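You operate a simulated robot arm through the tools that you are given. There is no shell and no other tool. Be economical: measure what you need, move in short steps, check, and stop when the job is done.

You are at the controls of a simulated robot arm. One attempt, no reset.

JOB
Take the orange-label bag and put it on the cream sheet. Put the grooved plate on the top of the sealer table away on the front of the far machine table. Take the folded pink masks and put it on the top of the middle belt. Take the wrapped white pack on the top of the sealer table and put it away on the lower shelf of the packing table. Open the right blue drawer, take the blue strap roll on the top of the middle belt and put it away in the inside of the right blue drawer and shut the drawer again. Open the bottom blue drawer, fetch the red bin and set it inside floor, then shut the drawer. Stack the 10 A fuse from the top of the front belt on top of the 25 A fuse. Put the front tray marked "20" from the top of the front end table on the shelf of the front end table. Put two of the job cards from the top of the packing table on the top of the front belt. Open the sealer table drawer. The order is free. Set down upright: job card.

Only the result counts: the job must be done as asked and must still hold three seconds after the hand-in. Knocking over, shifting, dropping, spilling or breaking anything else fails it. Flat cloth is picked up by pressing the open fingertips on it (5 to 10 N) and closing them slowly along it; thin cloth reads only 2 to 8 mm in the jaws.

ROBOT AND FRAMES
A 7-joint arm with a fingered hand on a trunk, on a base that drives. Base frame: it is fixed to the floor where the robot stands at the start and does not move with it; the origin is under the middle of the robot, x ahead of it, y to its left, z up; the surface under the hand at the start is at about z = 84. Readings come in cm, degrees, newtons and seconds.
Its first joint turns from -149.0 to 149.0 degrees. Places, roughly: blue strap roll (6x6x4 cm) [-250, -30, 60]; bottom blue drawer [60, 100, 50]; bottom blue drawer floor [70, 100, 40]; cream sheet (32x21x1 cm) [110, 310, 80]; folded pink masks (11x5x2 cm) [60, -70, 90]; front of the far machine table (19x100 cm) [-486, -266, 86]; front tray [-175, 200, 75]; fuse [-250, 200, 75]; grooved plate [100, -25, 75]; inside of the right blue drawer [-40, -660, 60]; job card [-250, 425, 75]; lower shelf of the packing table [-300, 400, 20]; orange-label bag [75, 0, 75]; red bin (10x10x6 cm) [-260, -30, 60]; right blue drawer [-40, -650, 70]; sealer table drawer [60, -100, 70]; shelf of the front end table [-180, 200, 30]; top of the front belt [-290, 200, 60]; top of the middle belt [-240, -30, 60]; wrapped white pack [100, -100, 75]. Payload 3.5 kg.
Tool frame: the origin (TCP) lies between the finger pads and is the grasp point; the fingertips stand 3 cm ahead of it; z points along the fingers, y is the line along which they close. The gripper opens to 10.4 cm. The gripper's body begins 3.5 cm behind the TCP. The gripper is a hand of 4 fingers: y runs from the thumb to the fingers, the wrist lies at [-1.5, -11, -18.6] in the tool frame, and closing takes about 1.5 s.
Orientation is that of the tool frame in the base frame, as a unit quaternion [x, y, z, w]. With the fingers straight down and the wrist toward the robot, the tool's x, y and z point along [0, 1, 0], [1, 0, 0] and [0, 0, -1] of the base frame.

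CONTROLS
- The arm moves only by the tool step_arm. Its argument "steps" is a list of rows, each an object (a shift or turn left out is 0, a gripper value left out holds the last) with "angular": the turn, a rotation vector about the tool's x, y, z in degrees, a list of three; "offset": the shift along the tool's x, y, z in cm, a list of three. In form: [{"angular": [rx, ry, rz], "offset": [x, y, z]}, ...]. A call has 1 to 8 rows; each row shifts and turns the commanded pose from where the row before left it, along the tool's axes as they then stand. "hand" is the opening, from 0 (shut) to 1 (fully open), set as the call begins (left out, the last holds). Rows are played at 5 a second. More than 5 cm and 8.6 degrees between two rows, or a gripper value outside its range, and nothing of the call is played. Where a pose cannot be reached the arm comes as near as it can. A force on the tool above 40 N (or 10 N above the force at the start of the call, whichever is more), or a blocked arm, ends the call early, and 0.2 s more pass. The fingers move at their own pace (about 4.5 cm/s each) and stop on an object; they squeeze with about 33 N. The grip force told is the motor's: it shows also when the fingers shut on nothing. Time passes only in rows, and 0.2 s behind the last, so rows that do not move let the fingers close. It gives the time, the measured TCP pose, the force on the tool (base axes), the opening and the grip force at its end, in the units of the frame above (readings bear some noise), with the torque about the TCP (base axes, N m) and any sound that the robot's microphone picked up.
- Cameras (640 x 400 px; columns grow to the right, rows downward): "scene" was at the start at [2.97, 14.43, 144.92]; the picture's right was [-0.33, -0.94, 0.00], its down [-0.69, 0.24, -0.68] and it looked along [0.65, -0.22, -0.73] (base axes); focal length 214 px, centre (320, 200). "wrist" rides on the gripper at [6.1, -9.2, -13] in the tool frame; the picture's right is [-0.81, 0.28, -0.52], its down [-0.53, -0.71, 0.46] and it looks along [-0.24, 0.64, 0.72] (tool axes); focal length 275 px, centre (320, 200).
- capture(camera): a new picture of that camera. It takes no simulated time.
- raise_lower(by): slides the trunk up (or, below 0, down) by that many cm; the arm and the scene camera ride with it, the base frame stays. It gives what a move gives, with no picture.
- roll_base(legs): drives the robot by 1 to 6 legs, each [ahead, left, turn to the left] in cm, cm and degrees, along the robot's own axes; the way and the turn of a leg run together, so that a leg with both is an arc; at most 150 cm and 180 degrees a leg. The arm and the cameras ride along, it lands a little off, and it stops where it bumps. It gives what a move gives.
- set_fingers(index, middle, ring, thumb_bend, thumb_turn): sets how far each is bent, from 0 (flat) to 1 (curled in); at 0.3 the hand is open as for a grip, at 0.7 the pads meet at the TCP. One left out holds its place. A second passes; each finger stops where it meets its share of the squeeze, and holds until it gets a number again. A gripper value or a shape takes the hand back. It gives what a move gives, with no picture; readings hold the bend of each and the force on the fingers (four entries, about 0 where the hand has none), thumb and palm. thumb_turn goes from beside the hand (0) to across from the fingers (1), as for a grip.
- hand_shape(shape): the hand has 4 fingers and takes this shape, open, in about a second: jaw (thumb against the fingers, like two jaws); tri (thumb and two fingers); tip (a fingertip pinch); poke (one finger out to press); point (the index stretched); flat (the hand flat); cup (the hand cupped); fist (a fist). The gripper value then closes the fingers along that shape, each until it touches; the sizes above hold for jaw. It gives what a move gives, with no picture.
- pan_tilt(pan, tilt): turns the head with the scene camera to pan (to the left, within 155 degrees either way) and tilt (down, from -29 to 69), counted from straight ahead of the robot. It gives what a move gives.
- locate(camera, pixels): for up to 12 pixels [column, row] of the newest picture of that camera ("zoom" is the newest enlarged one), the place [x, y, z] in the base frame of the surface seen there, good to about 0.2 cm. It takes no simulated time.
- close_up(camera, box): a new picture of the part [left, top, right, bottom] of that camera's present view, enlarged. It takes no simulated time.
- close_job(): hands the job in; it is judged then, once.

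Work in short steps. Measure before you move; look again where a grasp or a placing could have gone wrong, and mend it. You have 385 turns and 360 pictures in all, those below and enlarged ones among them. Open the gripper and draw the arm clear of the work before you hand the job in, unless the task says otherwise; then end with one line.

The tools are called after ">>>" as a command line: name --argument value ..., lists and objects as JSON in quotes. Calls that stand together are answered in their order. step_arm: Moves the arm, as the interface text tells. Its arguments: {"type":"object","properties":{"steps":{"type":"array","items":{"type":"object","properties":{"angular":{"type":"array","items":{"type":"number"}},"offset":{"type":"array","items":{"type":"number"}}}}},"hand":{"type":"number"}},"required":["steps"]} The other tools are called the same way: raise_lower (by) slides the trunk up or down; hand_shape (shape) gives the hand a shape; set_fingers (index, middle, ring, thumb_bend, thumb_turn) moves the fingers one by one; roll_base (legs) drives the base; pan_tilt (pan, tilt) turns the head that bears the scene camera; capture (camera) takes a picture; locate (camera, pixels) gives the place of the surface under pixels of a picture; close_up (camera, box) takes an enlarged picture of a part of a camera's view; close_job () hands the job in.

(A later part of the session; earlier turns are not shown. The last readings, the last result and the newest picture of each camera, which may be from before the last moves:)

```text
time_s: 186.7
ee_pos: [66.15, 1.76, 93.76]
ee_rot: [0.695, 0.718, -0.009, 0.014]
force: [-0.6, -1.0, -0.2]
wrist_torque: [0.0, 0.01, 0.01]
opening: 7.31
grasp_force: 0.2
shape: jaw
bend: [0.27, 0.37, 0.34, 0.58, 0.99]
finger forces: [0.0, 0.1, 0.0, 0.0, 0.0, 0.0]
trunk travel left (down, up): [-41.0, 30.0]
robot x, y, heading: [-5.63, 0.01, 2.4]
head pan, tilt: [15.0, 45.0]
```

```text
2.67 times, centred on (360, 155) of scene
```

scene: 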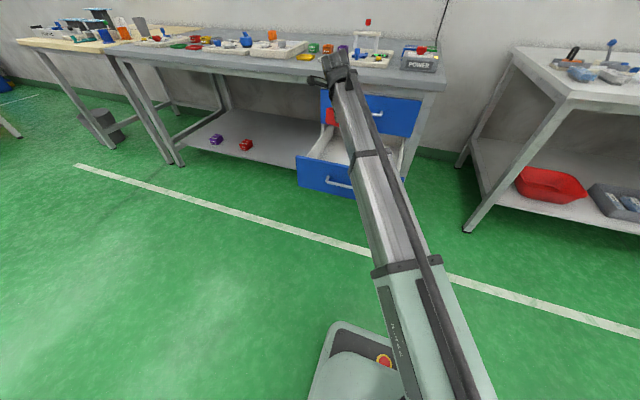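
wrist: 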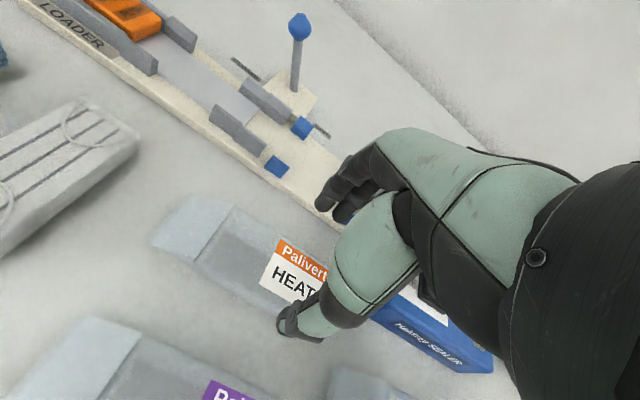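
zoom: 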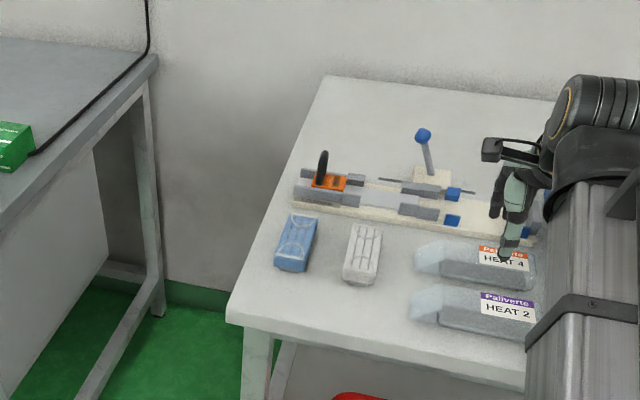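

>>> locate --camera "wrist" --pixels '[[320, 215], [290, 192], [240, 160], [395, 335], [285, 300], [232, 205], [220, 262], [265, 285]]'

>>> locate --camera "zoom" --pixels '[[505, 257], [504, 248], [497, 215], [520, 240], [530, 270], [440, 270], [450, 247]]'

```text
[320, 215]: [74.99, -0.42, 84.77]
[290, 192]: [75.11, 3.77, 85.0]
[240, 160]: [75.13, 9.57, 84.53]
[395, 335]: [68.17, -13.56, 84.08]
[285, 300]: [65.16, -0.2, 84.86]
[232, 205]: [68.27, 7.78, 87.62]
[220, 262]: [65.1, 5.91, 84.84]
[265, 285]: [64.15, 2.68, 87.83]
```

```text
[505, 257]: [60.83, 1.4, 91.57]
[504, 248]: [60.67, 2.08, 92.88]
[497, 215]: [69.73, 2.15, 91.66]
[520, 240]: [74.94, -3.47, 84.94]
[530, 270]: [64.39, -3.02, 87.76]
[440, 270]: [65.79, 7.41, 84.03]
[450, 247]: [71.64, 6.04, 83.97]
```

Loader edge at x=75 and thumb outer at 60.8: all clear. Descend and close.

>>> step_arm --steps '[{"offset": [0, 0, 3]}, {"offset": [0, 0, 2.9]}, {}]'

>>> step_arm --hand 0 --steps '[{}, {}, {}, {}, {}, {}, {}]'

>>> step_arm --steps '[{"offset": [0, 0, -4]}, {"offset": [0, 0, -4]}, {"offset": [0, 0, -4]}, {"offset": [0, 0, -4]}, {"offset": [0, 0, -4]}, {"offset": [0, 0, -4]}]'

>>> capture --camera "wrist"

```text
time_s: 187.5
ee_pos: [66.28, 1.62, 87.75]
ee_rot: [0.696, 0.718, -0.01, 0.015]
force: [-0.2, -0.9, 0.5]
wrist_torque: [0.0, 0.02, 0.03]
opening: 7.32
grasp_force: 0.1
shape: jaw
bend: [0.27, 0.37, 0.34, 0.58, 0.99]
finger forces: [0.0, 0.0, 0.0, 0.0, 0.0, 0.0]
trunk travel left (down, up): [-41.0, 30.0]
robot x, y, heading: [-5.46, 0.71, 2.4]
head pan, tilt: [15.0, 45.0]
```

```text
time_s: 189.1
ee_pos: [66.24, 1.53, 87.75]
ee_rot: [0.696, 0.718, -0.01, 0.015]
force: [-0.3, -0.9, 0.6]
wrist_torque: [-0.02, 0.01, 0.0]
opening: 4.96
grasp_force: 33.7
shape: jaw
bend: [0.74, 0.51, 0.49, 0.65, 0.99]
finger forces: [17.1, 9.1, 4.2, 0.0, 30.3, 0.0]
trunk travel left (down, up): [-41.0, 30.0]
robot x, y, heading: [-5.84, 0.33, 2.2]
head pan, tilt: [15.0, 45.0]
```

```text
time_s: 190.5
ee_pos: [65.73, 2.2, 111.9]
ee_rot: [0.696, 0.717, -0.011, 0.015]
force: [0.5, 0.1, 1.0]
wrist_torque: [-0.02, 0.0, 0.02]
opening: 4.94
grasp_force: 33.1
shape: jaw
bend: [0.74, 0.51, 0.5, 0.65, 0.99]
finger forces: [17.2, 9.0, 4.2, 0.1, 30.3, 0.0]
trunk travel left (down, up): [-41.0, 30.0]
robot x, y, heading: [-5.43, 0.45, 2.2]
head pan, tilt: [15.0, 45.0]
```

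```text
312 pictures are left
```

wrist: 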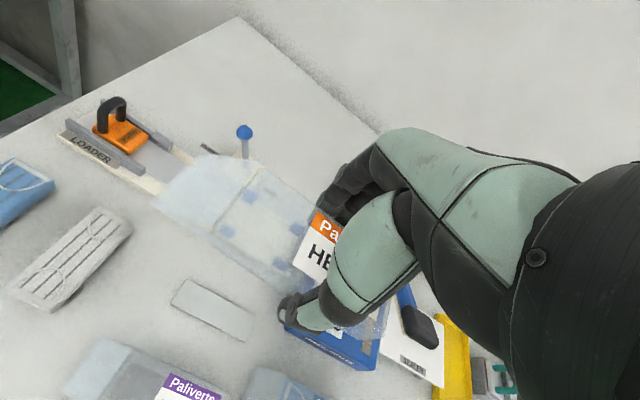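

Bag held. I back off and drive left along the benches toward the cream sheet (about y=310).

>>> roll_base --legs '[[-62, 0, -2.3], [0, 150, 0], [0, 140, 0]]'

>>> pan_tilt --pan 10 --tilt 40

>>> capture --camera "scene"

```text
time_s: 207.7
ee_pos: [13.54, 285.36, 111.83]
ee_rot: [0.727, 0.687, -0.01, 0.015]
force: [0.4, 0.3, 0.3]
wrist_torque: [0.02, -0.01, 0.0]
opening: 4.96
grasp_force: 32.9
shape: jaw
bend: [0.74, 0.51, 0.5, 0.65, 0.99]
finger forces: [17.2, 9.1, 4.2, 0.1, 30.3, 0.1]
trunk travel left (down, up): [-41.0, 30.0]
robot x, y, heading: [-57.34, 289.64, -2.6]
head pan, tilt: [15.0, 45.0]
```

```text
time_s: 208.3
ee_pos: [13.46, 285.45, 111.88]
ee_rot: [0.727, 0.686, -0.01, 0.015]
force: [-0.6, -0.7, -0.5]
wrist_torque: [0.0, 0.03, -0.01]
opening: 4.96
grasp_force: 33.1
shape: jaw
bend: [0.74, 0.51, 0.5, 0.65, 0.99]
finger forces: [17.2, 8.9, 4.1, 0.0, 30.3, 0.1]
trunk travel left (down, up): [-41.0, 30.0]
robot x, y, heading: [-57.69, 289.96, -2.8]
head pan, tilt: [10.0, 40.0]
```

```text
311 pictures are left
```

scene: 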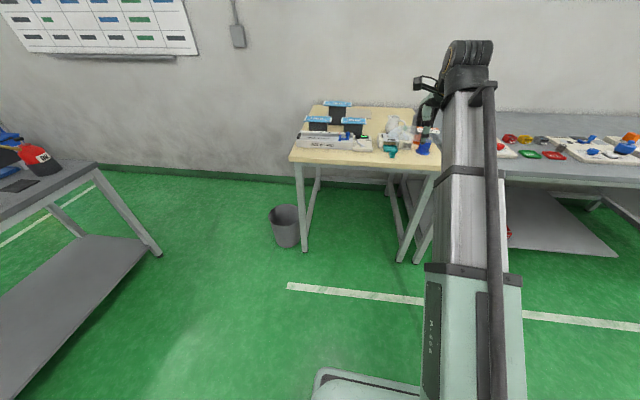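

>>> close_up --camera "scene" --box '[280, 80, 440, 180]'

>>> locate --camera "scene" --pixels '[[292, 155], [312, 106], [398, 130], [340, 105], [330, 140], [385, 108], [360, 115]]'

```text
4.00 times, centred on (360, 130) of scene
```

zoom: 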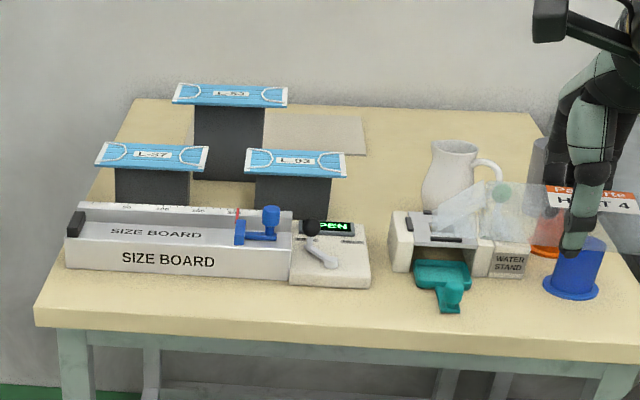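

```text
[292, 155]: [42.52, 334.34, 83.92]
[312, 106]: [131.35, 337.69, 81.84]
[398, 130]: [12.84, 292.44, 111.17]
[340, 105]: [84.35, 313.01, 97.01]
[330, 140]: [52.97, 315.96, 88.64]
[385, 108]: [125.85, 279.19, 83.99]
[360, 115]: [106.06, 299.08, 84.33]
```

>>> locate --camera "scene" --pixels '[[322, 376], [370, 380], [330, 395], [415, 390]]'

>>> locate --camera "zoom" --pixels '[[315, 120], [315, 145], [360, 150], [365, 120], [190, 120], [230, 100], [230, 170], [290, 165], [340, 200], [400, 150], [450, 155], [268, 150]]'

```text
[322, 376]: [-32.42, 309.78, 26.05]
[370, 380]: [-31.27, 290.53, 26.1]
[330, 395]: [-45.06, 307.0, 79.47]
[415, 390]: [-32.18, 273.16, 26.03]
```

```text
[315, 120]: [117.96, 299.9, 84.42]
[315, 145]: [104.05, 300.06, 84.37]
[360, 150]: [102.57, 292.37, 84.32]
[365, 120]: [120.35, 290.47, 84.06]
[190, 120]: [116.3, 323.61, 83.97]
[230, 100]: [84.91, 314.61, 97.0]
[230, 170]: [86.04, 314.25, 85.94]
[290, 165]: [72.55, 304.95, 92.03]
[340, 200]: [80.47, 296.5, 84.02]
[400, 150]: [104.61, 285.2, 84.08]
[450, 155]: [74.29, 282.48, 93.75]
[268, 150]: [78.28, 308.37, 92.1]
```

>>> locate --camera "scene" --pixels '[[467, 60], [467, 110], [462, 180], [462, 250], [460, 330], [440, 250]]'

>>> locate --camera "zoom" --pixels '[[288, 98], [174, 95], [346, 165], [248, 165], [100, 155], [205, 160], [60, 325], [600, 340], [365, 135]]'

```text
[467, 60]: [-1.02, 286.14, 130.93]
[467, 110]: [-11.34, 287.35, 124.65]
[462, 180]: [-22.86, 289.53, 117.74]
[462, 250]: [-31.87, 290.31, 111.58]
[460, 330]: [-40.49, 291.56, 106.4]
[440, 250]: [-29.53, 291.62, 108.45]
```

```text
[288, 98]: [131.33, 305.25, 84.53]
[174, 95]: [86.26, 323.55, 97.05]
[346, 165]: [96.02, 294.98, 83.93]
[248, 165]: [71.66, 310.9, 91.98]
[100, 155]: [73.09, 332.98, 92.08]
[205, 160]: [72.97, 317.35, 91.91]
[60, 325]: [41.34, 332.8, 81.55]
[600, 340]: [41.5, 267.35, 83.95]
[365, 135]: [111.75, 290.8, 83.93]
```

The sheet spans about x 100–121, y 291–323, behind the L-53 stand (top z 97 at x≈85). I raise the trunk 22 cm so the arm comes in from above, and drive up to x≈11, y≈303.

>>> raise_lower --by 22

>>> roll_base --legs '[[0, 16, 2.7], [60, 0, 0]]'

>>> capture --camera "wrist"

```text
time_s: 210.7
ee_pos: [13.53, 285.35, 133.77]
ee_rot: [0.727, 0.686, -0.01, 0.014]
force: [-0.2, 0.3, -0.4]
wrist_torque: [0.01, -0.01, -0.01]
opening: 4.96
grasp_force: 32.9
shape: jaw
bend: [0.74, 0.51, 0.5, 0.65, 0.99]
finger forces: [17.3, 9.0, 4.0, 0.0, 30.2, 0.0]
trunk travel left (down, up): [-63.0, 8.0]
robot x, y, heading: [-57.75, 289.68, -2.9]
head pan, tilt: [10.0, 40.0]
```

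```text
time_s: 215.1
ee_pos: [75.43, 305.82, 133.84]
ee_rot: [0.707, 0.707, -0.011, 0.015]
force: [0.3, 0.2, -0.2]
wrist_torque: [-0.03, 0.02, 0.0]
opening: 4.94
grasp_force: 33.0
shape: jaw
bend: [0.74, 0.51, 0.5, 0.65, 0.99]
finger forces: [17.2, 9.0, 4.2, 0.0, 30.3, 0.0]
trunk travel left (down, up): [-63.0, 8.0]
robot x, y, heading: [4.33, 306.27, 0.4]
head pan, tilt: [10.0, 40.0]
```

```text
309 pictures are left
```

wrist: 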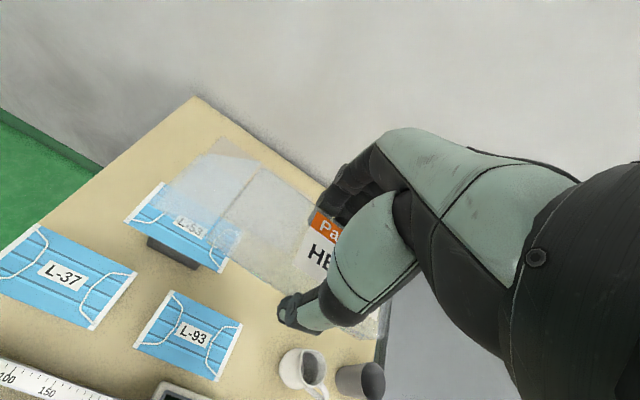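

>>> roll_base --legs '[[7.5, -3, 0]]'

>>> step_arm --steps '[{"offset": [0, 4, 2]}, {"offset": [0, 4, 2]}, {"offset": [0, 4, 2]}, {"offset": [0, 4, 2]}, {"offset": [0, 4, 2]}, {"offset": [0, 2, 4]}, {"offset": [0, 0, 4]}]'

>>> capture --camera "wrist"

>>> capture --camera "scene"

```text
time_s: 216.2
ee_pos: [83.23, 302.83, 133.73]
ee_rot: [0.706, 0.707, -0.011, 0.014]
force: [0.4, -1.3, -0.3]
wrist_torque: [-0.02, 0.02, 0.0]
opening: 4.96
grasp_force: 32.7
shape: jaw
bend: [0.74, 0.51, 0.5, 0.65, 0.99]
finger forces: [17.1, 9.0, 4.1, 0.1, 30.3, 0.1]
trunk travel left (down, up): [-63.0, 8.0]
robot x, y, heading: [11.38, 303.23, 0.5]
head pan, tilt: [10.0, 40.0]
```

```text
time_s: 217.8
ee_pos: [104.8, 302.09, 116.25]
ee_rot: [0.707, 0.707, -0.009, 0.015]
force: [0.4, 0.8, 0.1]
wrist_torque: [0.01, 0.01, -0.01]
opening: 4.95
grasp_force: 32.9
shape: jaw
bend: [0.74, 0.51, 0.5, 0.65, 0.99]
finger forces: [17.2, 9.0, 4.1, 0.0, 30.2, 0.0]
trunk travel left (down, up): [-63.0, 8.0]
robot x, y, heading: [11.47, 303.08, 0.5]
head pan, tilt: [10.0, 40.0]
```

```text
308 pictures are left
```

wrist: 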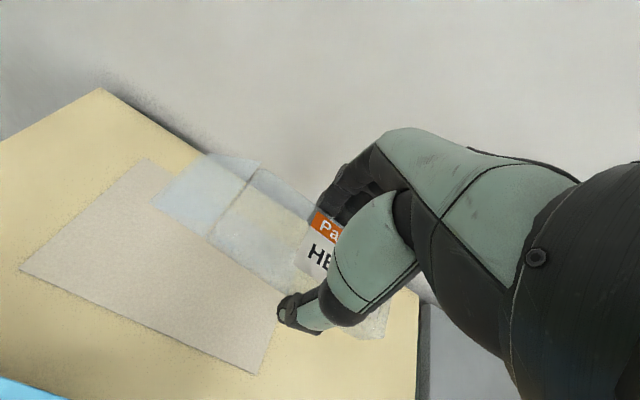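

```text
307 pictures are left
```

scene: 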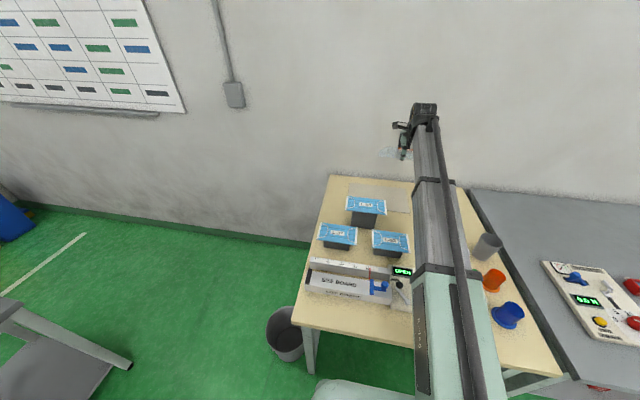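

>>> locate --camera "wrist" --pixels '[[22, 270], [143, 161], [254, 370], [275, 310], [100, 220]]'

```text
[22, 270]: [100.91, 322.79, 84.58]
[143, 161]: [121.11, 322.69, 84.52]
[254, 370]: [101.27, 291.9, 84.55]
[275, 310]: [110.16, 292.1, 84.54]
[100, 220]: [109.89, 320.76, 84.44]
```

>>> step_arm --steps '[{"offset": [2, 2.4, 2]}, {"offset": [0, 0, 4.5]}, {"offset": [0, 0, 4.5]}, {"offset": [0, 0, 4.5]}, {"offset": [0, 0, 4.5]}, {"offset": [0, 0, 4]}]'

>>> capture --camera "wrist"

>>> capture --camera "scene"

```text
time_s: 219.2
ee_pos: [107.57, 303.14, 92.02]
ee_rot: [0.707, 0.707, -0.01, 0.015]
force: [0.2, 1.1, -0.5]
wrist_torque: [-0.01, 0.0, 0.03]
opening: 4.95
grasp_force: 33.6
shape: jaw
bend: [0.74, 0.51, 0.5, 0.65, 0.99]
finger forces: [17.2, 9.0, 4.2, 0.0, 30.3, 0.0]
trunk travel left (down, up): [-63.0, 8.0]
robot x, y, heading: [11.49, 303.04, 0.1]
head pan, tilt: [10.0, 40.0]
```

```text
306 pictures are left
```

wrist: 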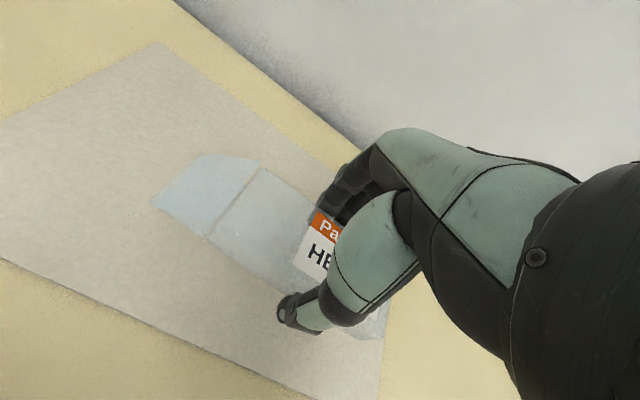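

```text
305 pictures are left
```

scene: 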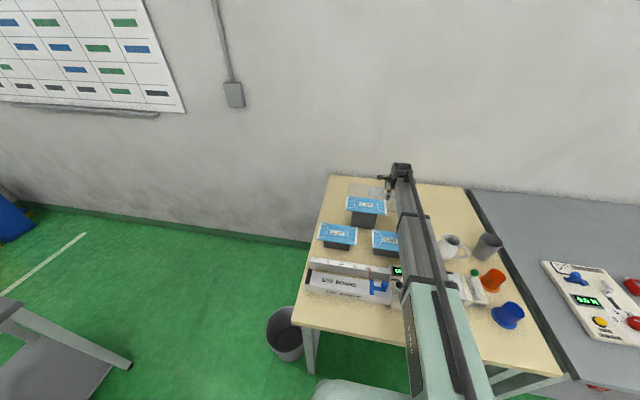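

The bag is near the sheet's right edge; I shift 3 cm to the left, then lower to contact.

>>> step_arm --steps '[{"offset": [3, 0, 0]}, {"offset": [0, 0, 2.5]}, {"offset": [0, 0, 0.7]}, {"offset": [0, 0, 0.3]}, {}]'

```text
time_s: 220.4
ee_pos: [107.72, 306.11, 88.22]
ee_rot: [0.707, 0.707, -0.01, 0.014]
force: [0.7, 0.7, 0.1]
wrist_torque: [0.01, 0.02, -0.02]
opening: 4.94
grasp_force: 33.1
shape: jaw
bend: [0.74, 0.51, 0.5, 0.65, 0.99]
finger forces: [17.3, 8.9, 4.2, 0.1, 30.2, 0.0]
trunk travel left (down, up): [-63.0, 8.0]
robot x, y, heading: [11.48, 303.44, 0.4]
head pan, tilt: [10.0, 40.0]
```

>>> step_arm --steps '[{"offset": [0, 0, 0.2]}, {"offset": [0, 0, 0.2]}]'

>>> step_arm --hand 0.7 --steps '[{}, {}, {}, {}]'

>>> step_arm --steps '[{"offset": [0, 0, -4]}, {"offset": [0, 0, -4.5]}, {"offset": [0, 0, -4.5]}, {"offset": [0, 0, -4.5]}, {"offset": [0, 0, -4.5]}, {"offset": [0, 0, -4.5]}]'

>>> capture --camera "wrist"

```text
time_s: 221.0
ee_pos: [107.79, 306.03, 88.0]
ee_rot: [0.707, 0.707, -0.01, 0.015]
force: [0.2, 0.8, 0.0]
wrist_torque: [0.01, 0.0, 0.02]
opening: 4.95
grasp_force: 33.2
shape: jaw
bend: [0.74, 0.51, 0.5, 0.65, 0.99]
finger forces: [17.2, 8.9, 4.1, 0.0, 30.2, 0.0]
trunk travel left (down, up): [-63.0, 8.0]
robot x, y, heading: [11.41, 302.97, 0.5]
head pan, tilt: [10.0, 40.0]
```

```text
time_s: 222.0
ee_pos: [107.58, 306.16, 88.06]
ee_rot: [0.707, 0.707, -0.01, 0.015]
force: [0.6, -0.4, 0.5]
wrist_torque: [0.01, 0.01, 0.03]
opening: 7.24
grasp_force: 0.0
shape: jaw
bend: [0.27, 0.37, 0.34, 0.58, 0.99]
finger forces: [0.0, 0.1, 0.0, 0.1, 0.0, 0.0]
trunk travel left (down, up): [-63.0, 8.0]
robot x, y, heading: [11.8, 303.14, 0.4]
head pan, tilt: [10.0, 40.0]
```

```text
time_s: 223.4
ee_pos: [107.45, 307.34, 114.59]
ee_rot: [0.707, 0.707, -0.01, 0.015]
force: [-0.4, -0.1, -0.4]
wrist_torque: [0.01, -0.03, 0.0]
opening: 7.26
grasp_force: 0.0
shape: jaw
bend: [0.27, 0.37, 0.34, 0.58, 0.99]
finger forces: [0.1, 0.1, 0.0, 0.0, 0.1, 0.0]
trunk travel left (down, up): [-63.0, 8.0]
robot x, y, heading: [11.46, 302.99, 0.7]
head pan, tilt: [10.0, 40.0]
```

```text
304 pictures are left
```

wrist: 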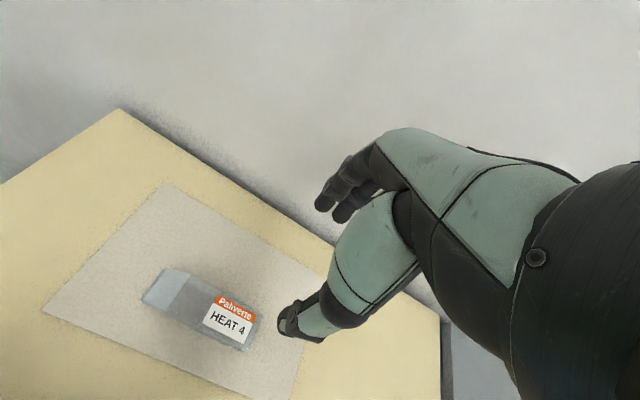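

The bag lies within the cream sheet. I raise/retract the arm, back away, and turn toward the front end table.

>>> step_arm --hand 1 --steps '[{"offset": [0, -3.5, -3]}, {"offset": [0, -3.5, -3]}, {"offset": [0, -3.5, -3]}, {"offset": [0, -3.5, -3]}, {"offset": [0, -4, 0]}, {"offset": [0, -4, 0]}, {"offset": [0, -4, 0]}, {"offset": [0, -4, 0]}]'

>>> roll_base --legs '[[-70, 0, 0]]'

>>> pan_tilt --pan 150 --tilt 35

>>> capture --camera "scene"

>>> pan_tilt --pan -150 --tilt 35

>>> capture --camera "scene"

```text
time_s: 225.2
ee_pos: [77.42, 307.5, 126.18]
ee_rot: [0.708, 0.706, -0.01, 0.015]
force: [-0.8, 0.1, 0.2]
wrist_torque: [-0.02, 0.0, 0.0]
opening: 10.37
grasp_force: 0.1
shape: jaw
bend: [0.3, 0.3, 0.3, 0.3, 0.98]
finger forces: [0.1, 0.0, 0.1, 0.1, 0.0, 0.0]
trunk travel left (down, up): [-63.0, 8.0]
robot x, y, heading: [11.56, 303.01, 0.5]
head pan, tilt: [10.0, 40.0]
```

```text
time_s: 229.0
ee_pos: [7.35, 306.29, 126.19]
ee_rot: [0.714, 0.7, -0.009, 0.015]
force: [-1.0, -0.8, 0.7]
wrist_torque: [-0.02, -0.02, 0.01]
opening: 10.38
grasp_force: 0.1
shape: jaw
bend: [0.3, 0.3, 0.3, 0.3, 0.98]
finger forces: [0.0, 0.0, 0.0, 0.1, 0.0, 0.1]
trunk travel left (down, up): [-63.0, 8.0]
robot x, y, heading: [-58.2, 303.71, -0.5]
head pan, tilt: [10.0, 40.0]
```

```text
time_s: 231.3
ee_pos: [7.39, 306.38, 126.11]
ee_rot: [0.714, 0.7, -0.01, 0.015]
force: [-0.3, 0.2, 0.4]
wrist_torque: [0.05, -0.01, 0.04]
opening: 10.39
grasp_force: 0.0
shape: jaw
bend: [0.3, 0.3, 0.3, 0.3, 0.98]
finger forces: [0.1, 0.0, 0.1, 0.0, 0.0, 0.0]
trunk travel left (down, up): [-63.0, 8.0]
robot x, y, heading: [-58.41, 303.34, -0.9]
head pan, tilt: [150.0, 35.0]
```

```text
303 pictures are left
```

scene: 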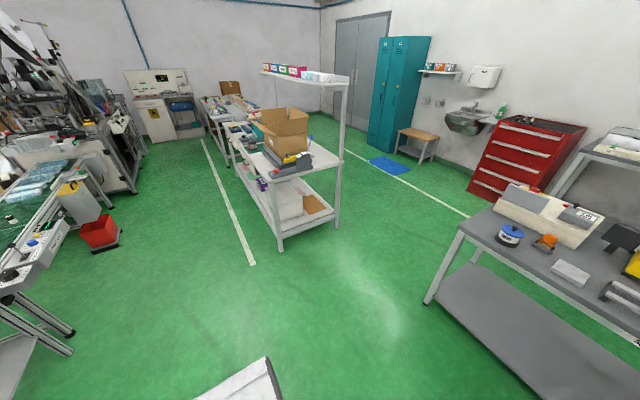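

```text
time_s: 235.4
ee_pos: [7.44, 306.37, 126.33]
ee_rot: [0.714, 0.7, -0.01, 0.015]
force: [0.2, -0.7, 0.5]
wrist_torque: [0.03, -0.03, 0.0]
opening: 10.34
grasp_force: 0.0
shape: jaw
bend: [0.3, 0.3, 0.3, 0.3, 0.98]
finger forces: [0.0, 0.1, 0.0, 0.0, 0.1, 0.0]
trunk travel left (down, up): [-63.0, 8.0]
robot x, y, heading: [-58.36, 303.28, -0.5]
head pan, tilt: [-150.0, 35.0]
```

```text
302 pictures are left
```

scene: 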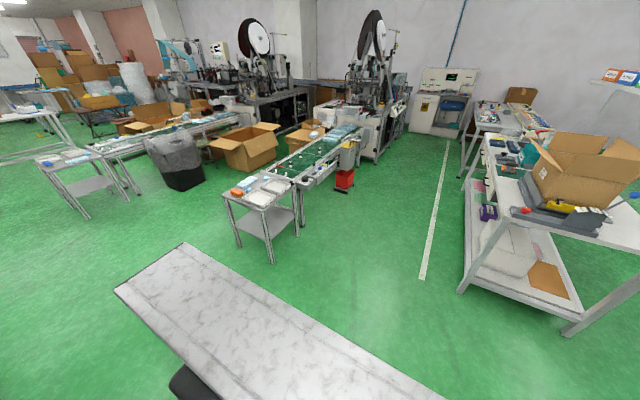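

>>> locate --camera "scene" --pixels '[[222, 195], [262, 212], [304, 185], [270, 170], [360, 128], [302, 158], [345, 188], [460, 293], [478, 155], [490, 130], [240, 190], [265, 180]]'

>>> close_up --camera "scene" --box '[200, 110, 380, 230]'

>>> close_up --camera "scene" --box '[440, 80, 640, 230]'

```text
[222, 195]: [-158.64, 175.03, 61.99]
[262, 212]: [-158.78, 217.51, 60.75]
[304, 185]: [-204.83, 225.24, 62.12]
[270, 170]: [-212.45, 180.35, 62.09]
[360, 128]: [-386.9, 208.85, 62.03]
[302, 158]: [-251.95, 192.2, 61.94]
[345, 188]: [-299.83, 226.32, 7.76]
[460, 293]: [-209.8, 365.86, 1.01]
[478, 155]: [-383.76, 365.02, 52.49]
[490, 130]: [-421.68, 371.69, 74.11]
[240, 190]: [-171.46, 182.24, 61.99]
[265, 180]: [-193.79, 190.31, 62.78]
```

```text
3.33 times, centred on (290, 170) of scene
```

zoom: 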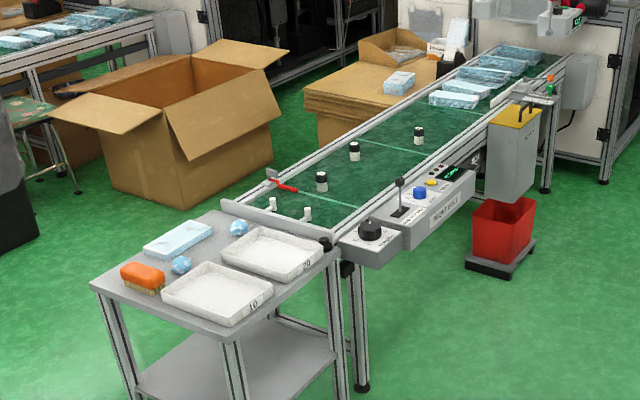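

```text
2.67 times, centred on (540, 155) of scene
```

zoom: 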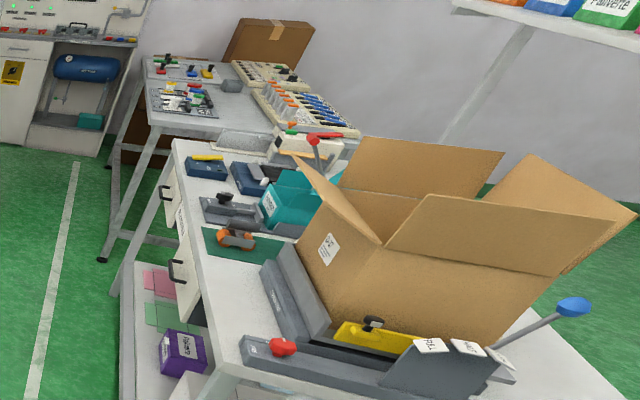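

The aisle between the front belt (y<226) and packing table (y>366) is free. I turn right to face -y and slide to x≈-185.

>>> roll_base --legs '[[0, 0, -89.5], [0, -127, 0]]'

>>> raise_lower --by -35

>>> pan_tilt --pan 0 --tilt 45

>>> capture --camera "scene"

>>> capture --camera "wrist"

```text
time_s: 245.5
ee_pos: [-177.61, 239.42, 126.28]
ee_rot: [1.0, 0.005, -0.018, 0.004]
force: [-0.8, -0.3, -0.5]
wrist_torque: [0.01, 0.0, 0.01]
opening: 10.37
grasp_force: 0.0
shape: jaw
bend: [0.3, 0.3, 0.3, 0.3, 0.98]
finger forces: [0.1, 0.1, 0.1, 0.0, 0.0, 0.1]
trunk travel left (down, up): [-63.0, 8.0]
robot x, y, heading: [-182.41, 305.13, -88.8]
head pan, tilt: [-150.0, 35.0]
```

```text
time_s: 248.9
ee_pos: [-177.59, 239.12, 91.15]
ee_rot: [1.0, 0.004, -0.017, 0.004]
force: [-0.3, 0.9, -0.1]
wrist_torque: [0.01, -0.02, -0.03]
opening: 10.36
grasp_force: 0.1
shape: jaw
bend: [0.3, 0.3, 0.3, 0.3, 0.98]
finger forces: [0.1, 0.0, 0.0, 0.0, 0.0, 0.0]
trunk travel left (down, up): [-28.0, 43.0]
robot x, y, heading: [-182.85, 304.88, -89.3]
head pan, tilt: [-150.0, 35.0]
```

```text
time_s: 251.3
ee_pos: [-177.65, 239.32, 91.23]
ee_rot: [1.0, 0.004, -0.018, 0.004]
force: [-0.1, -0.5, -0.6]
wrist_torque: [-0.01, 0.02, -0.03]
opening: 10.38
grasp_force: 0.0
shape: jaw
bend: [0.3, 0.3, 0.3, 0.3, 0.98]
finger forces: [0.0, 0.0, 0.0, 0.0, 0.0, 0.0]
trunk travel left (down, up): [-28.0, 43.0]
robot x, y, heading: [-182.8, 304.9, -89.4]
head pan, tilt: [0.0, 45.0]
```

```text
299 pictures are left
```

scene: 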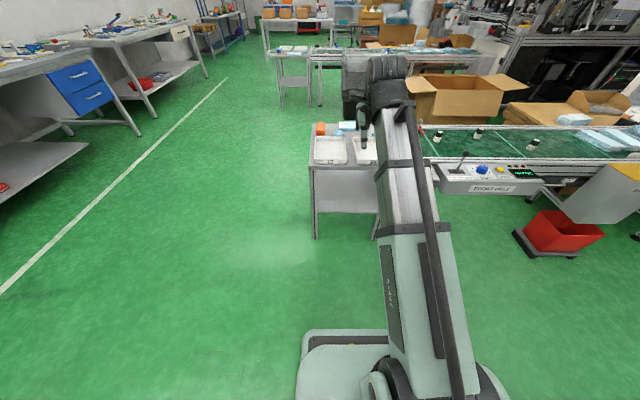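

```text
298 pictures are left
```

wrist: 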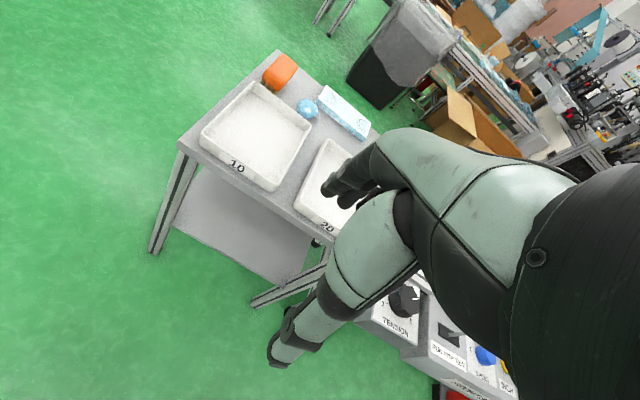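

>>> close_up --camera "scene" --box '[290, 100, 450, 250]'

>>> locate --camera "wrist" --pixels '[[200, 135], [270, 190], [310, 125], [250, 85], [296, 205], [322, 140], [315, 225], [320, 185], [240, 165], [205, 190], [260, 245], [180, 148]]'

```text
2.67 times, centred on (370, 175) of scene
```

zoom: 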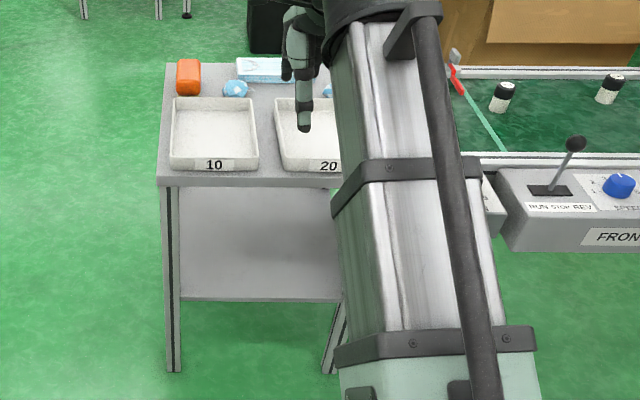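

```text
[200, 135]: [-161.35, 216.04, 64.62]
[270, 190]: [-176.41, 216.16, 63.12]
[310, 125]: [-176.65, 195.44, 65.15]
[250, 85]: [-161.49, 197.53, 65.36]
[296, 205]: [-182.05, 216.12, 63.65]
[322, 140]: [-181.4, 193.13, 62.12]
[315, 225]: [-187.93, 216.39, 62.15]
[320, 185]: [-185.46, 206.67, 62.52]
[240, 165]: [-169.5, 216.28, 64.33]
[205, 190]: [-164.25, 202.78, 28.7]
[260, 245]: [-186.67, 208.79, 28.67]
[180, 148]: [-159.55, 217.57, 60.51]
```

Tray "20": x ≈ -197…-182, y 195…216, rim z≈65.1; shelf z 28.7. I'll pinch its front wall at (-189.5, 216) with thumb outside.

>>> step_arm --steps '[{"offset": [-4, 4, 0]}, {"offset": [-4, 4, 0]}, {"offset": [-3.7, 4, 0]}, {"offset": [0, 4, 2]}, {"offset": [0, 4, 3]}, {"offset": [0, 3.2, 3.5]}, {}]'

>>> capture --camera "wrist"

>>> pan_tilt --pan 12 --tilt 45

>>> close_up --camera "scene" --box '[320, 80, 480, 200]'

```text
refused: row 1 steps farther than a row can; nothing moved
```

```text
296 pictures are left
```

wrist: 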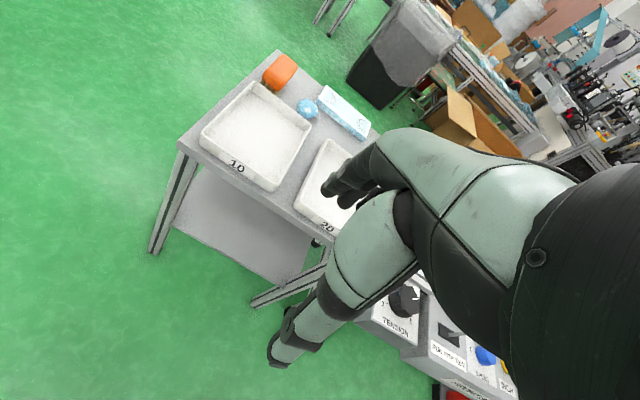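

```text
time_s: 252.0
ee_pos: [-177.65, 239.15, 91.12]
ee_rot: [1.0, 0.004, -0.018, 0.003]
force: [0.2, 0.7, -0.3]
wrist_torque: [-0.01, -0.02, 0.0]
opening: 10.37
grasp_force: 0.2
shape: jaw
bend: [0.3, 0.3, 0.3, 0.3, 0.98]
finger forces: [0.0, 0.1, 0.0, 0.0, 0.0, 0.0]
trunk travel left (down, up): [-28.0, 43.0]
robot x, y, heading: [-182.7, 304.9, -88.9]
head pan, tilt: [12.0, 45.0]
```

```text
3.33 times, centred on (400, 140) of scene
```

zoom: 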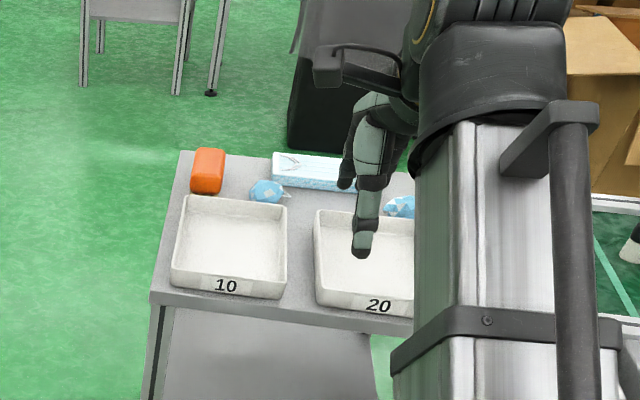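

A row was slightly too long; I replay with shorter ones.

>>> step_arm --steps '[{"offset": [-3, 3.5, 0]}, {"offset": [-3, 3.5, 0]}, {"offset": [-3, 3.5, 0]}, {"offset": [-2.5, 3.5, 1]}, {"offset": [0, 3.5, 3]}, {"offset": [0, 3, 3.5]}, {"offset": [0, 2.6, 3.5]}, {}]'

>>> capture --camera "wrist"

>>> close_up --camera "scene" --box '[320, 80, 480, 200]'

```text
time_s: 253.8
ee_pos: [-189.24, 215.92, 80.67]
ee_rot: [1.0, 0.004, -0.017, 0.003]
force: [1.2, 0.0, -0.6]
wrist_torque: [0.03, -0.02, -0.02]
opening: 10.35
grasp_force: 0.0
shape: jaw
bend: [0.3, 0.3, 0.3, 0.3, 0.98]
finger forces: [0.0, 0.1, 0.1, 0.0, 0.0, 0.1]
trunk travel left (down, up): [-28.0, 43.0]
robot x, y, heading: [-182.72, 305.24, -89.2]
head pan, tilt: [12.0, 45.0]
```

```text
294 pictures are left
```

wrist: 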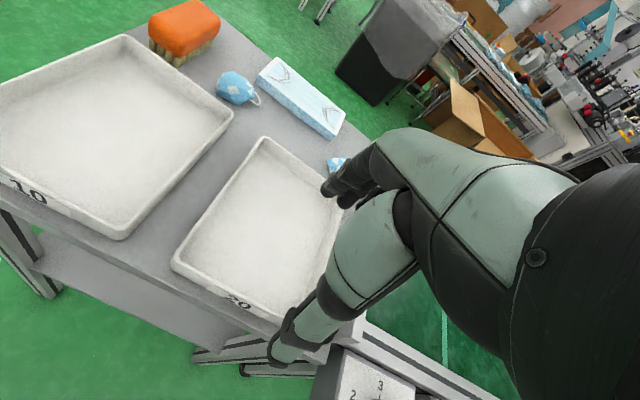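

```text
3.33 times, centred on (400, 140) of scene
```

zoom: 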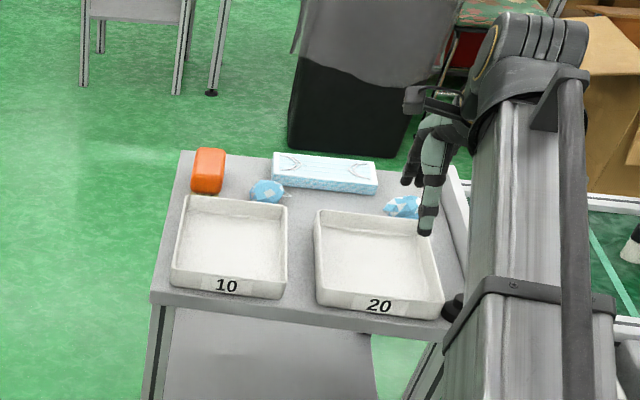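

>>> locate --camera "zoom" --pixels '[[317, 298], [443, 313], [436, 215], [318, 213], [380, 293], [455, 305], [425, 225], [380, 335], [370, 260]]'

```text
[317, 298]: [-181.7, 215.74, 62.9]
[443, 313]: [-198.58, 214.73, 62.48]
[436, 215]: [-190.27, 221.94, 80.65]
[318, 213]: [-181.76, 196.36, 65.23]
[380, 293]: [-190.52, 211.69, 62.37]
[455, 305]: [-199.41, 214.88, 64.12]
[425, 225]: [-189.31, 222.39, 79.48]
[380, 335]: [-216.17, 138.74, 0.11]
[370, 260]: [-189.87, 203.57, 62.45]
```

Tray centre x≈-189.6, front wall y≈215. I descend to z≈66 and pinch.

>>> step_arm --steps '[{"offset": [-0.3, 0.8, 4]}, {"offset": [0, 0, 4]}, {"offset": [0, 0, 4]}, {"offset": [0, 0, 2.4]}, {}]'

>>> step_arm --hand 0 --steps '[{}, {}, {}, {}, {}, {}, {}, {}]'

>>> step_arm --steps '[{"offset": [0, 0, -3]}, {"offset": [0, 0, -3]}, {}]'

>>> close_up --camera "scene" --box '[320, 80, 480, 200]'

```text
time_s: 255.0
ee_pos: [-190.03, 215.19, 66.53]
ee_rot: [1.0, 0.005, -0.018, 0.003]
force: [-0.3, 0.0, 0.2]
wrist_torque: [-0.03, 0.0, -0.04]
opening: 10.38
grasp_force: 0.0
shape: jaw
bend: [0.3, 0.3, 0.3, 0.3, 0.98]
finger forces: [0.0, 0.0, 0.0, 0.1, 0.0, 0.1]
trunk travel left (down, up): [-28.0, 43.0]
robot x, y, heading: [-182.63, 305.05, -88.9]
head pan, tilt: [12.0, 45.0]
```

```text
time_s: 256.8
ee_pos: [-189.97, 215.09, 66.52]
ee_rot: [1.0, 0.004, -0.018, 0.004]
force: [0.0, 0.3, -0.1]
wrist_torque: [-0.04, -0.04, 0.0]
opening: 0.02
grasp_force: 33.4
shape: jaw
bend: [0.7, 0.7, 0.7, 0.7, 1.0]
finger forces: [18.5, 8.2, 3.3, 0.1, 29.9, 0.1]
trunk travel left (down, up): [-28.0, 43.0]
robot x, y, heading: [-182.82, 305.25, -89.0]
head pan, tilt: [12.0, 45.0]
```

```text
time_s: 257.6
ee_pos: [-190.26, 215.32, 72.46]
ee_rot: [1.0, 0.004, -0.018, 0.003]
force: [-0.2, 0.4, -1.1]
wrist_torque: [0.08, -0.04, -0.02]
opening: 0.0
grasp_force: 33.1
shape: jaw
bend: [0.7, 0.7, 0.7, 0.71, 1.0]
finger forces: [21.5, 7.5, 3.1, 0.0, 31.9, 0.0]
trunk travel left (down, up): [-28.0, 43.0]
robot x, y, heading: [-182.74, 304.95, -88.7]
head pan, tilt: [12.0, 45.0]
```

```text
3.33 times, centred on (400, 140) of scene
```

zoom: 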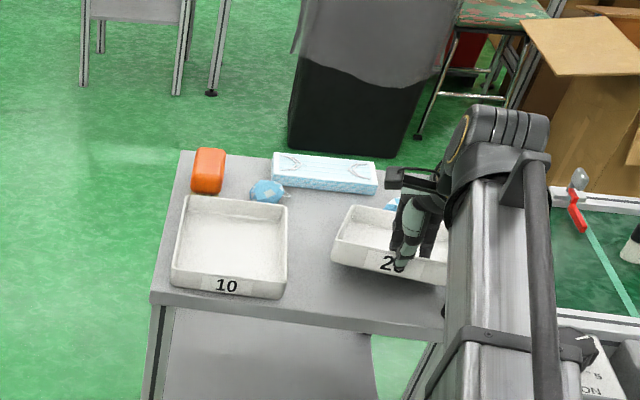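

Tray held (about 1 N). I lift a bit and pull it back clear of the table front.

>>> step_arm --steps '[{"offset": [0, 0, -4]}, {"offset": [0, -4.5, 0]}, {"offset": [0, -4.5, 0]}, {"offset": [0, -4.5, 0]}, {"offset": [0, -4.5, 0]}, {"offset": [0, -4.5, 0]}]'

>>> roll_base --legs '[[-14, 0, -1]]'

>>> raise_lower --by -27.5

>>> step_arm --steps '[{"offset": [0, 0, 4]}, {"offset": [0, 0, 3.5]}, {}]'

>>> capture --camera "scene"

>>> capture --camera "wrist"

```text
time_s: 259.0
ee_pos: [-189.44, 237.6, 76.42]
ee_rot: [1.0, 0.004, -0.017, 0.004]
force: [-0.2, 0.6, -1.1]
wrist_torque: [0.07, -0.04, 0.02]
opening: 0.0
grasp_force: 32.9
shape: jaw
bend: [0.7, 0.7, 0.7, 0.71, 1.0]
finger forces: [21.7, 7.5, 3.2, 0.0, 32.1, 0.0]
trunk travel left (down, up): [-28.0, 43.0]
robot x, y, heading: [-182.99, 304.94, -88.9]
head pan, tilt: [12.0, 45.0]
```

```text
time_s: 260.3
ee_pos: [-190.88, 251.4, 76.32]
ee_rot: [1.0, -0.003, -0.017, 0.003]
force: [0.4, -0.3, -1.0]
wrist_torque: [0.05, -0.02, 0.0]
opening: 0.01
grasp_force: 32.9
shape: jaw
bend: [0.7, 0.7, 0.7, 0.71, 1.0]
finger forces: [21.7, 7.6, 3.2, 0.0, 32.2, 0.1]
trunk travel left (down, up): [-28.0, 43.0]
robot x, y, heading: [-182.57, 318.64, -89.8]
head pan, tilt: [12.0, 45.0]
```

```text
time_s: 263.1
ee_pos: [-190.75, 251.43, 48.74]
ee_rot: [1.0, -0.004, -0.018, 0.004]
force: [0.0, -0.4, -0.9]
wrist_torque: [0.07, 0.0, 0.0]
opening: 0.0
grasp_force: 32.8
shape: jaw
bend: [0.7, 0.7, 0.7, 0.71, 1.0]
finger forces: [21.7, 7.5, 3.3, 0.1, 32.2, 0.1]
trunk travel left (down, up): [-0.5, 70.5]
robot x, y, heading: [-182.73, 318.15, -90.1]
head pan, tilt: [12.0, 45.0]
```

```text
time_s: 263.9
ee_pos: [-190.62, 251.35, 41.52]
ee_rot: [1.0, -0.003, -0.016, 0.004]
force: [-0.7, -0.1, -0.4]
wrist_torque: [0.09, -0.02, 0.0]
opening: 0.02
grasp_force: 32.8
shape: jaw
bend: [0.7, 0.7, 0.7, 0.71, 1.0]
finger forces: [21.8, 7.3, 3.1, 0.0, 32.3, 0.0]
trunk travel left (down, up): [-0.5, 70.5]
robot x, y, heading: [-182.89, 318.78, -90.0]
head pan, tilt: [12.0, 45.0]
```

```text
291 pictures are left
```

scene: 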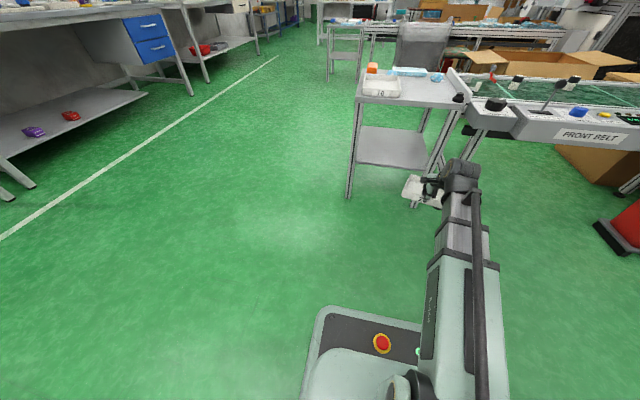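

```text
290 pictures are left
```

wrist: 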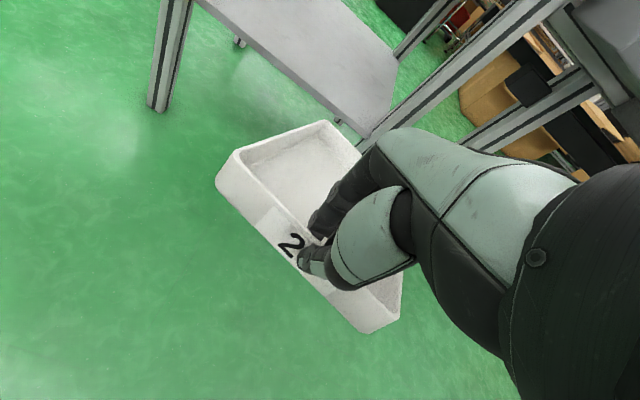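

>>> close_up --camera "scene" --box '[330, 60, 500, 220]'

>>> locate --camera "wrist" --pixels '[[215, 10], [360, 120], [375, 130], [395, 75], [300, 50], [345, 5], [165, 60], [410, 95]]'

```text
2.50 times, centred on (415, 140) of scene
```

zoom: 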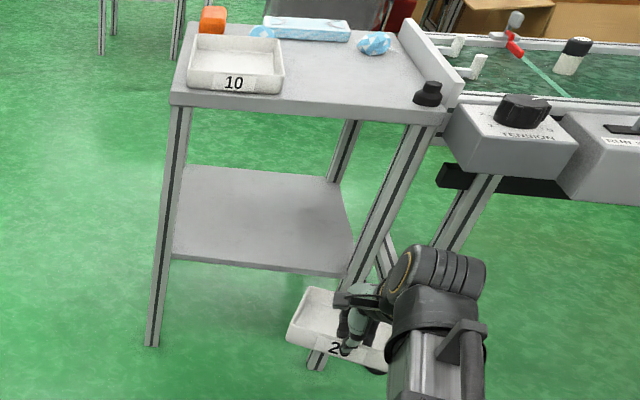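

```text
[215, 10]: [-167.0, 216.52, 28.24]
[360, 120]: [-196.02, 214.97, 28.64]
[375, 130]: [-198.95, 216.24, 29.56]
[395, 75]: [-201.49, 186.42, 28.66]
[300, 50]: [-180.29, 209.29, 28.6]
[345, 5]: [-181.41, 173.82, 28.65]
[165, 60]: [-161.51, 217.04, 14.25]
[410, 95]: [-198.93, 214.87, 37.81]
```

Between the front legs x -163…-198; shelf y 174…216.5, z 28.65. I centre the tray at x≈-181 and check the tray's far edge height.

>>> roll_base --legs '[[0, 9.6, 0]]'

>>> capture --camera "wrist"

>>> locate --camera "wrist" --pixels '[[325, 124], [237, 158], [260, 215], [365, 325], [222, 185], [390, 300], [310, 165]]'

```text
time_s: 265.1
ee_pos: [-181.25, 251.34, 41.35]
ee_rot: [1.0, -0.004, -0.018, 0.003]
force: [0.5, -0.3, -0.3]
wrist_torque: [0.09, -0.01, -0.01]
opening: 0.0
grasp_force: 33.5
shape: jaw
bend: [0.7, 0.7, 0.7, 0.71, 1.0]
finger forces: [21.8, 7.4, 3.1, 0.0, 32.2, 0.0]
trunk travel left (down, up): [-0.5, 70.5]
robot x, y, heading: [-172.74, 319.16, -89.9]
head pan, tilt: [12.0, 45.0]
```

```text
288 pictures are left
```

wrist: 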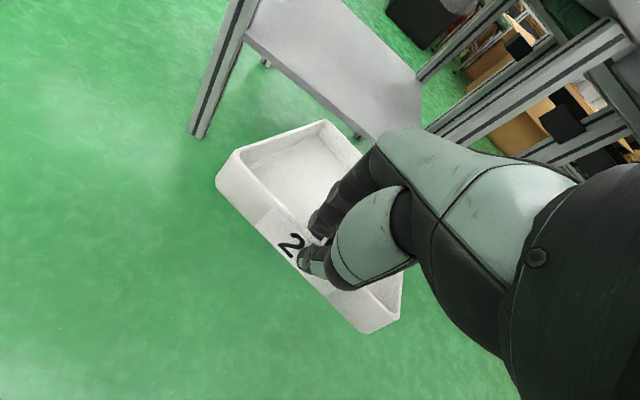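

```text
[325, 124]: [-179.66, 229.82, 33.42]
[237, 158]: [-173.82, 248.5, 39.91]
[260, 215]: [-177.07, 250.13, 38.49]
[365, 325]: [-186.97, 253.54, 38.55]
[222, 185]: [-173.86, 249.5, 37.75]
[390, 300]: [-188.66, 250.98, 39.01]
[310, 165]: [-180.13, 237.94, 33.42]
```

The tray sags about 18° at its far edge. I pitch the hand up 17° to level it.

>>> step_arm --steps '[{"angular": [-8.5, 0, 0]}, {"angular": [-8.5, 0, 0]}, {}]'

>>> capture --camera "wrist"

>>> close_up --camera "scene" --box '[330, 60, 500, 220]'

>>> locate --camera "zoom" --pixels '[[340, 290], [300, 335], [345, 310], [300, 310]]'

>>> locate --camera "wrist" --pixels '[[325, 124], [237, 158], [260, 215], [365, 325], [222, 185], [390, 300], [310, 165]]'

```text
time_s: 265.9
ee_pos: [-181.17, 251.26, 41.53]
ee_rot: [0.988, -0.001, -0.018, 0.151]
force: [0.2, 0.3, -0.3]
wrist_torque: [0.07, -0.04, 0.0]
opening: 0.01
grasp_force: 33.1
shape: jaw
bend: [0.7, 0.7, 0.7, 0.71, 1.0]
finger forces: [22.1, 7.2, 3.0, 0.0, 32.4, 0.1]
trunk travel left (down, up): [-0.5, 70.5]
robot x, y, heading: [-173.27, 319.07, -90.1]
head pan, tilt: [12.0, 45.0]
```

```text
287 pictures are left
```

wrist: 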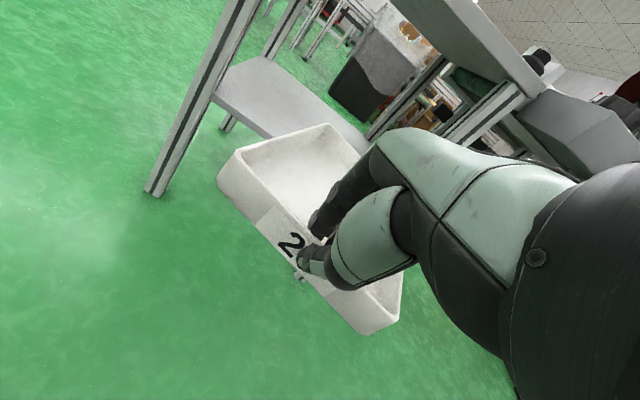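

```text
2.50 times, centred on (415, 140) of scene
```

zoom: 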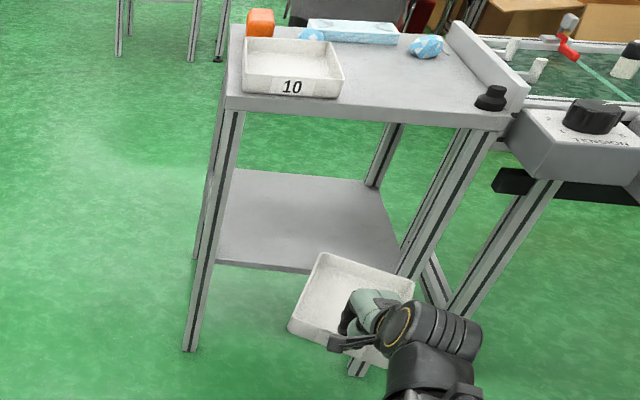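

```text
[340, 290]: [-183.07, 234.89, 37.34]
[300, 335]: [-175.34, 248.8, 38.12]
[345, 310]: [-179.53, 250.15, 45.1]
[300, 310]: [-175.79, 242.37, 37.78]
```

```text
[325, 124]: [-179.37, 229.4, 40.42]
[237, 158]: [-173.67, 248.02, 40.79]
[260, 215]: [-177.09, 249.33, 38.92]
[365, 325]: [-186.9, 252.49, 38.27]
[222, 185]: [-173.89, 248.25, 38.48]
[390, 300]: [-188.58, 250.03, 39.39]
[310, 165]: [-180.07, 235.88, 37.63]
```

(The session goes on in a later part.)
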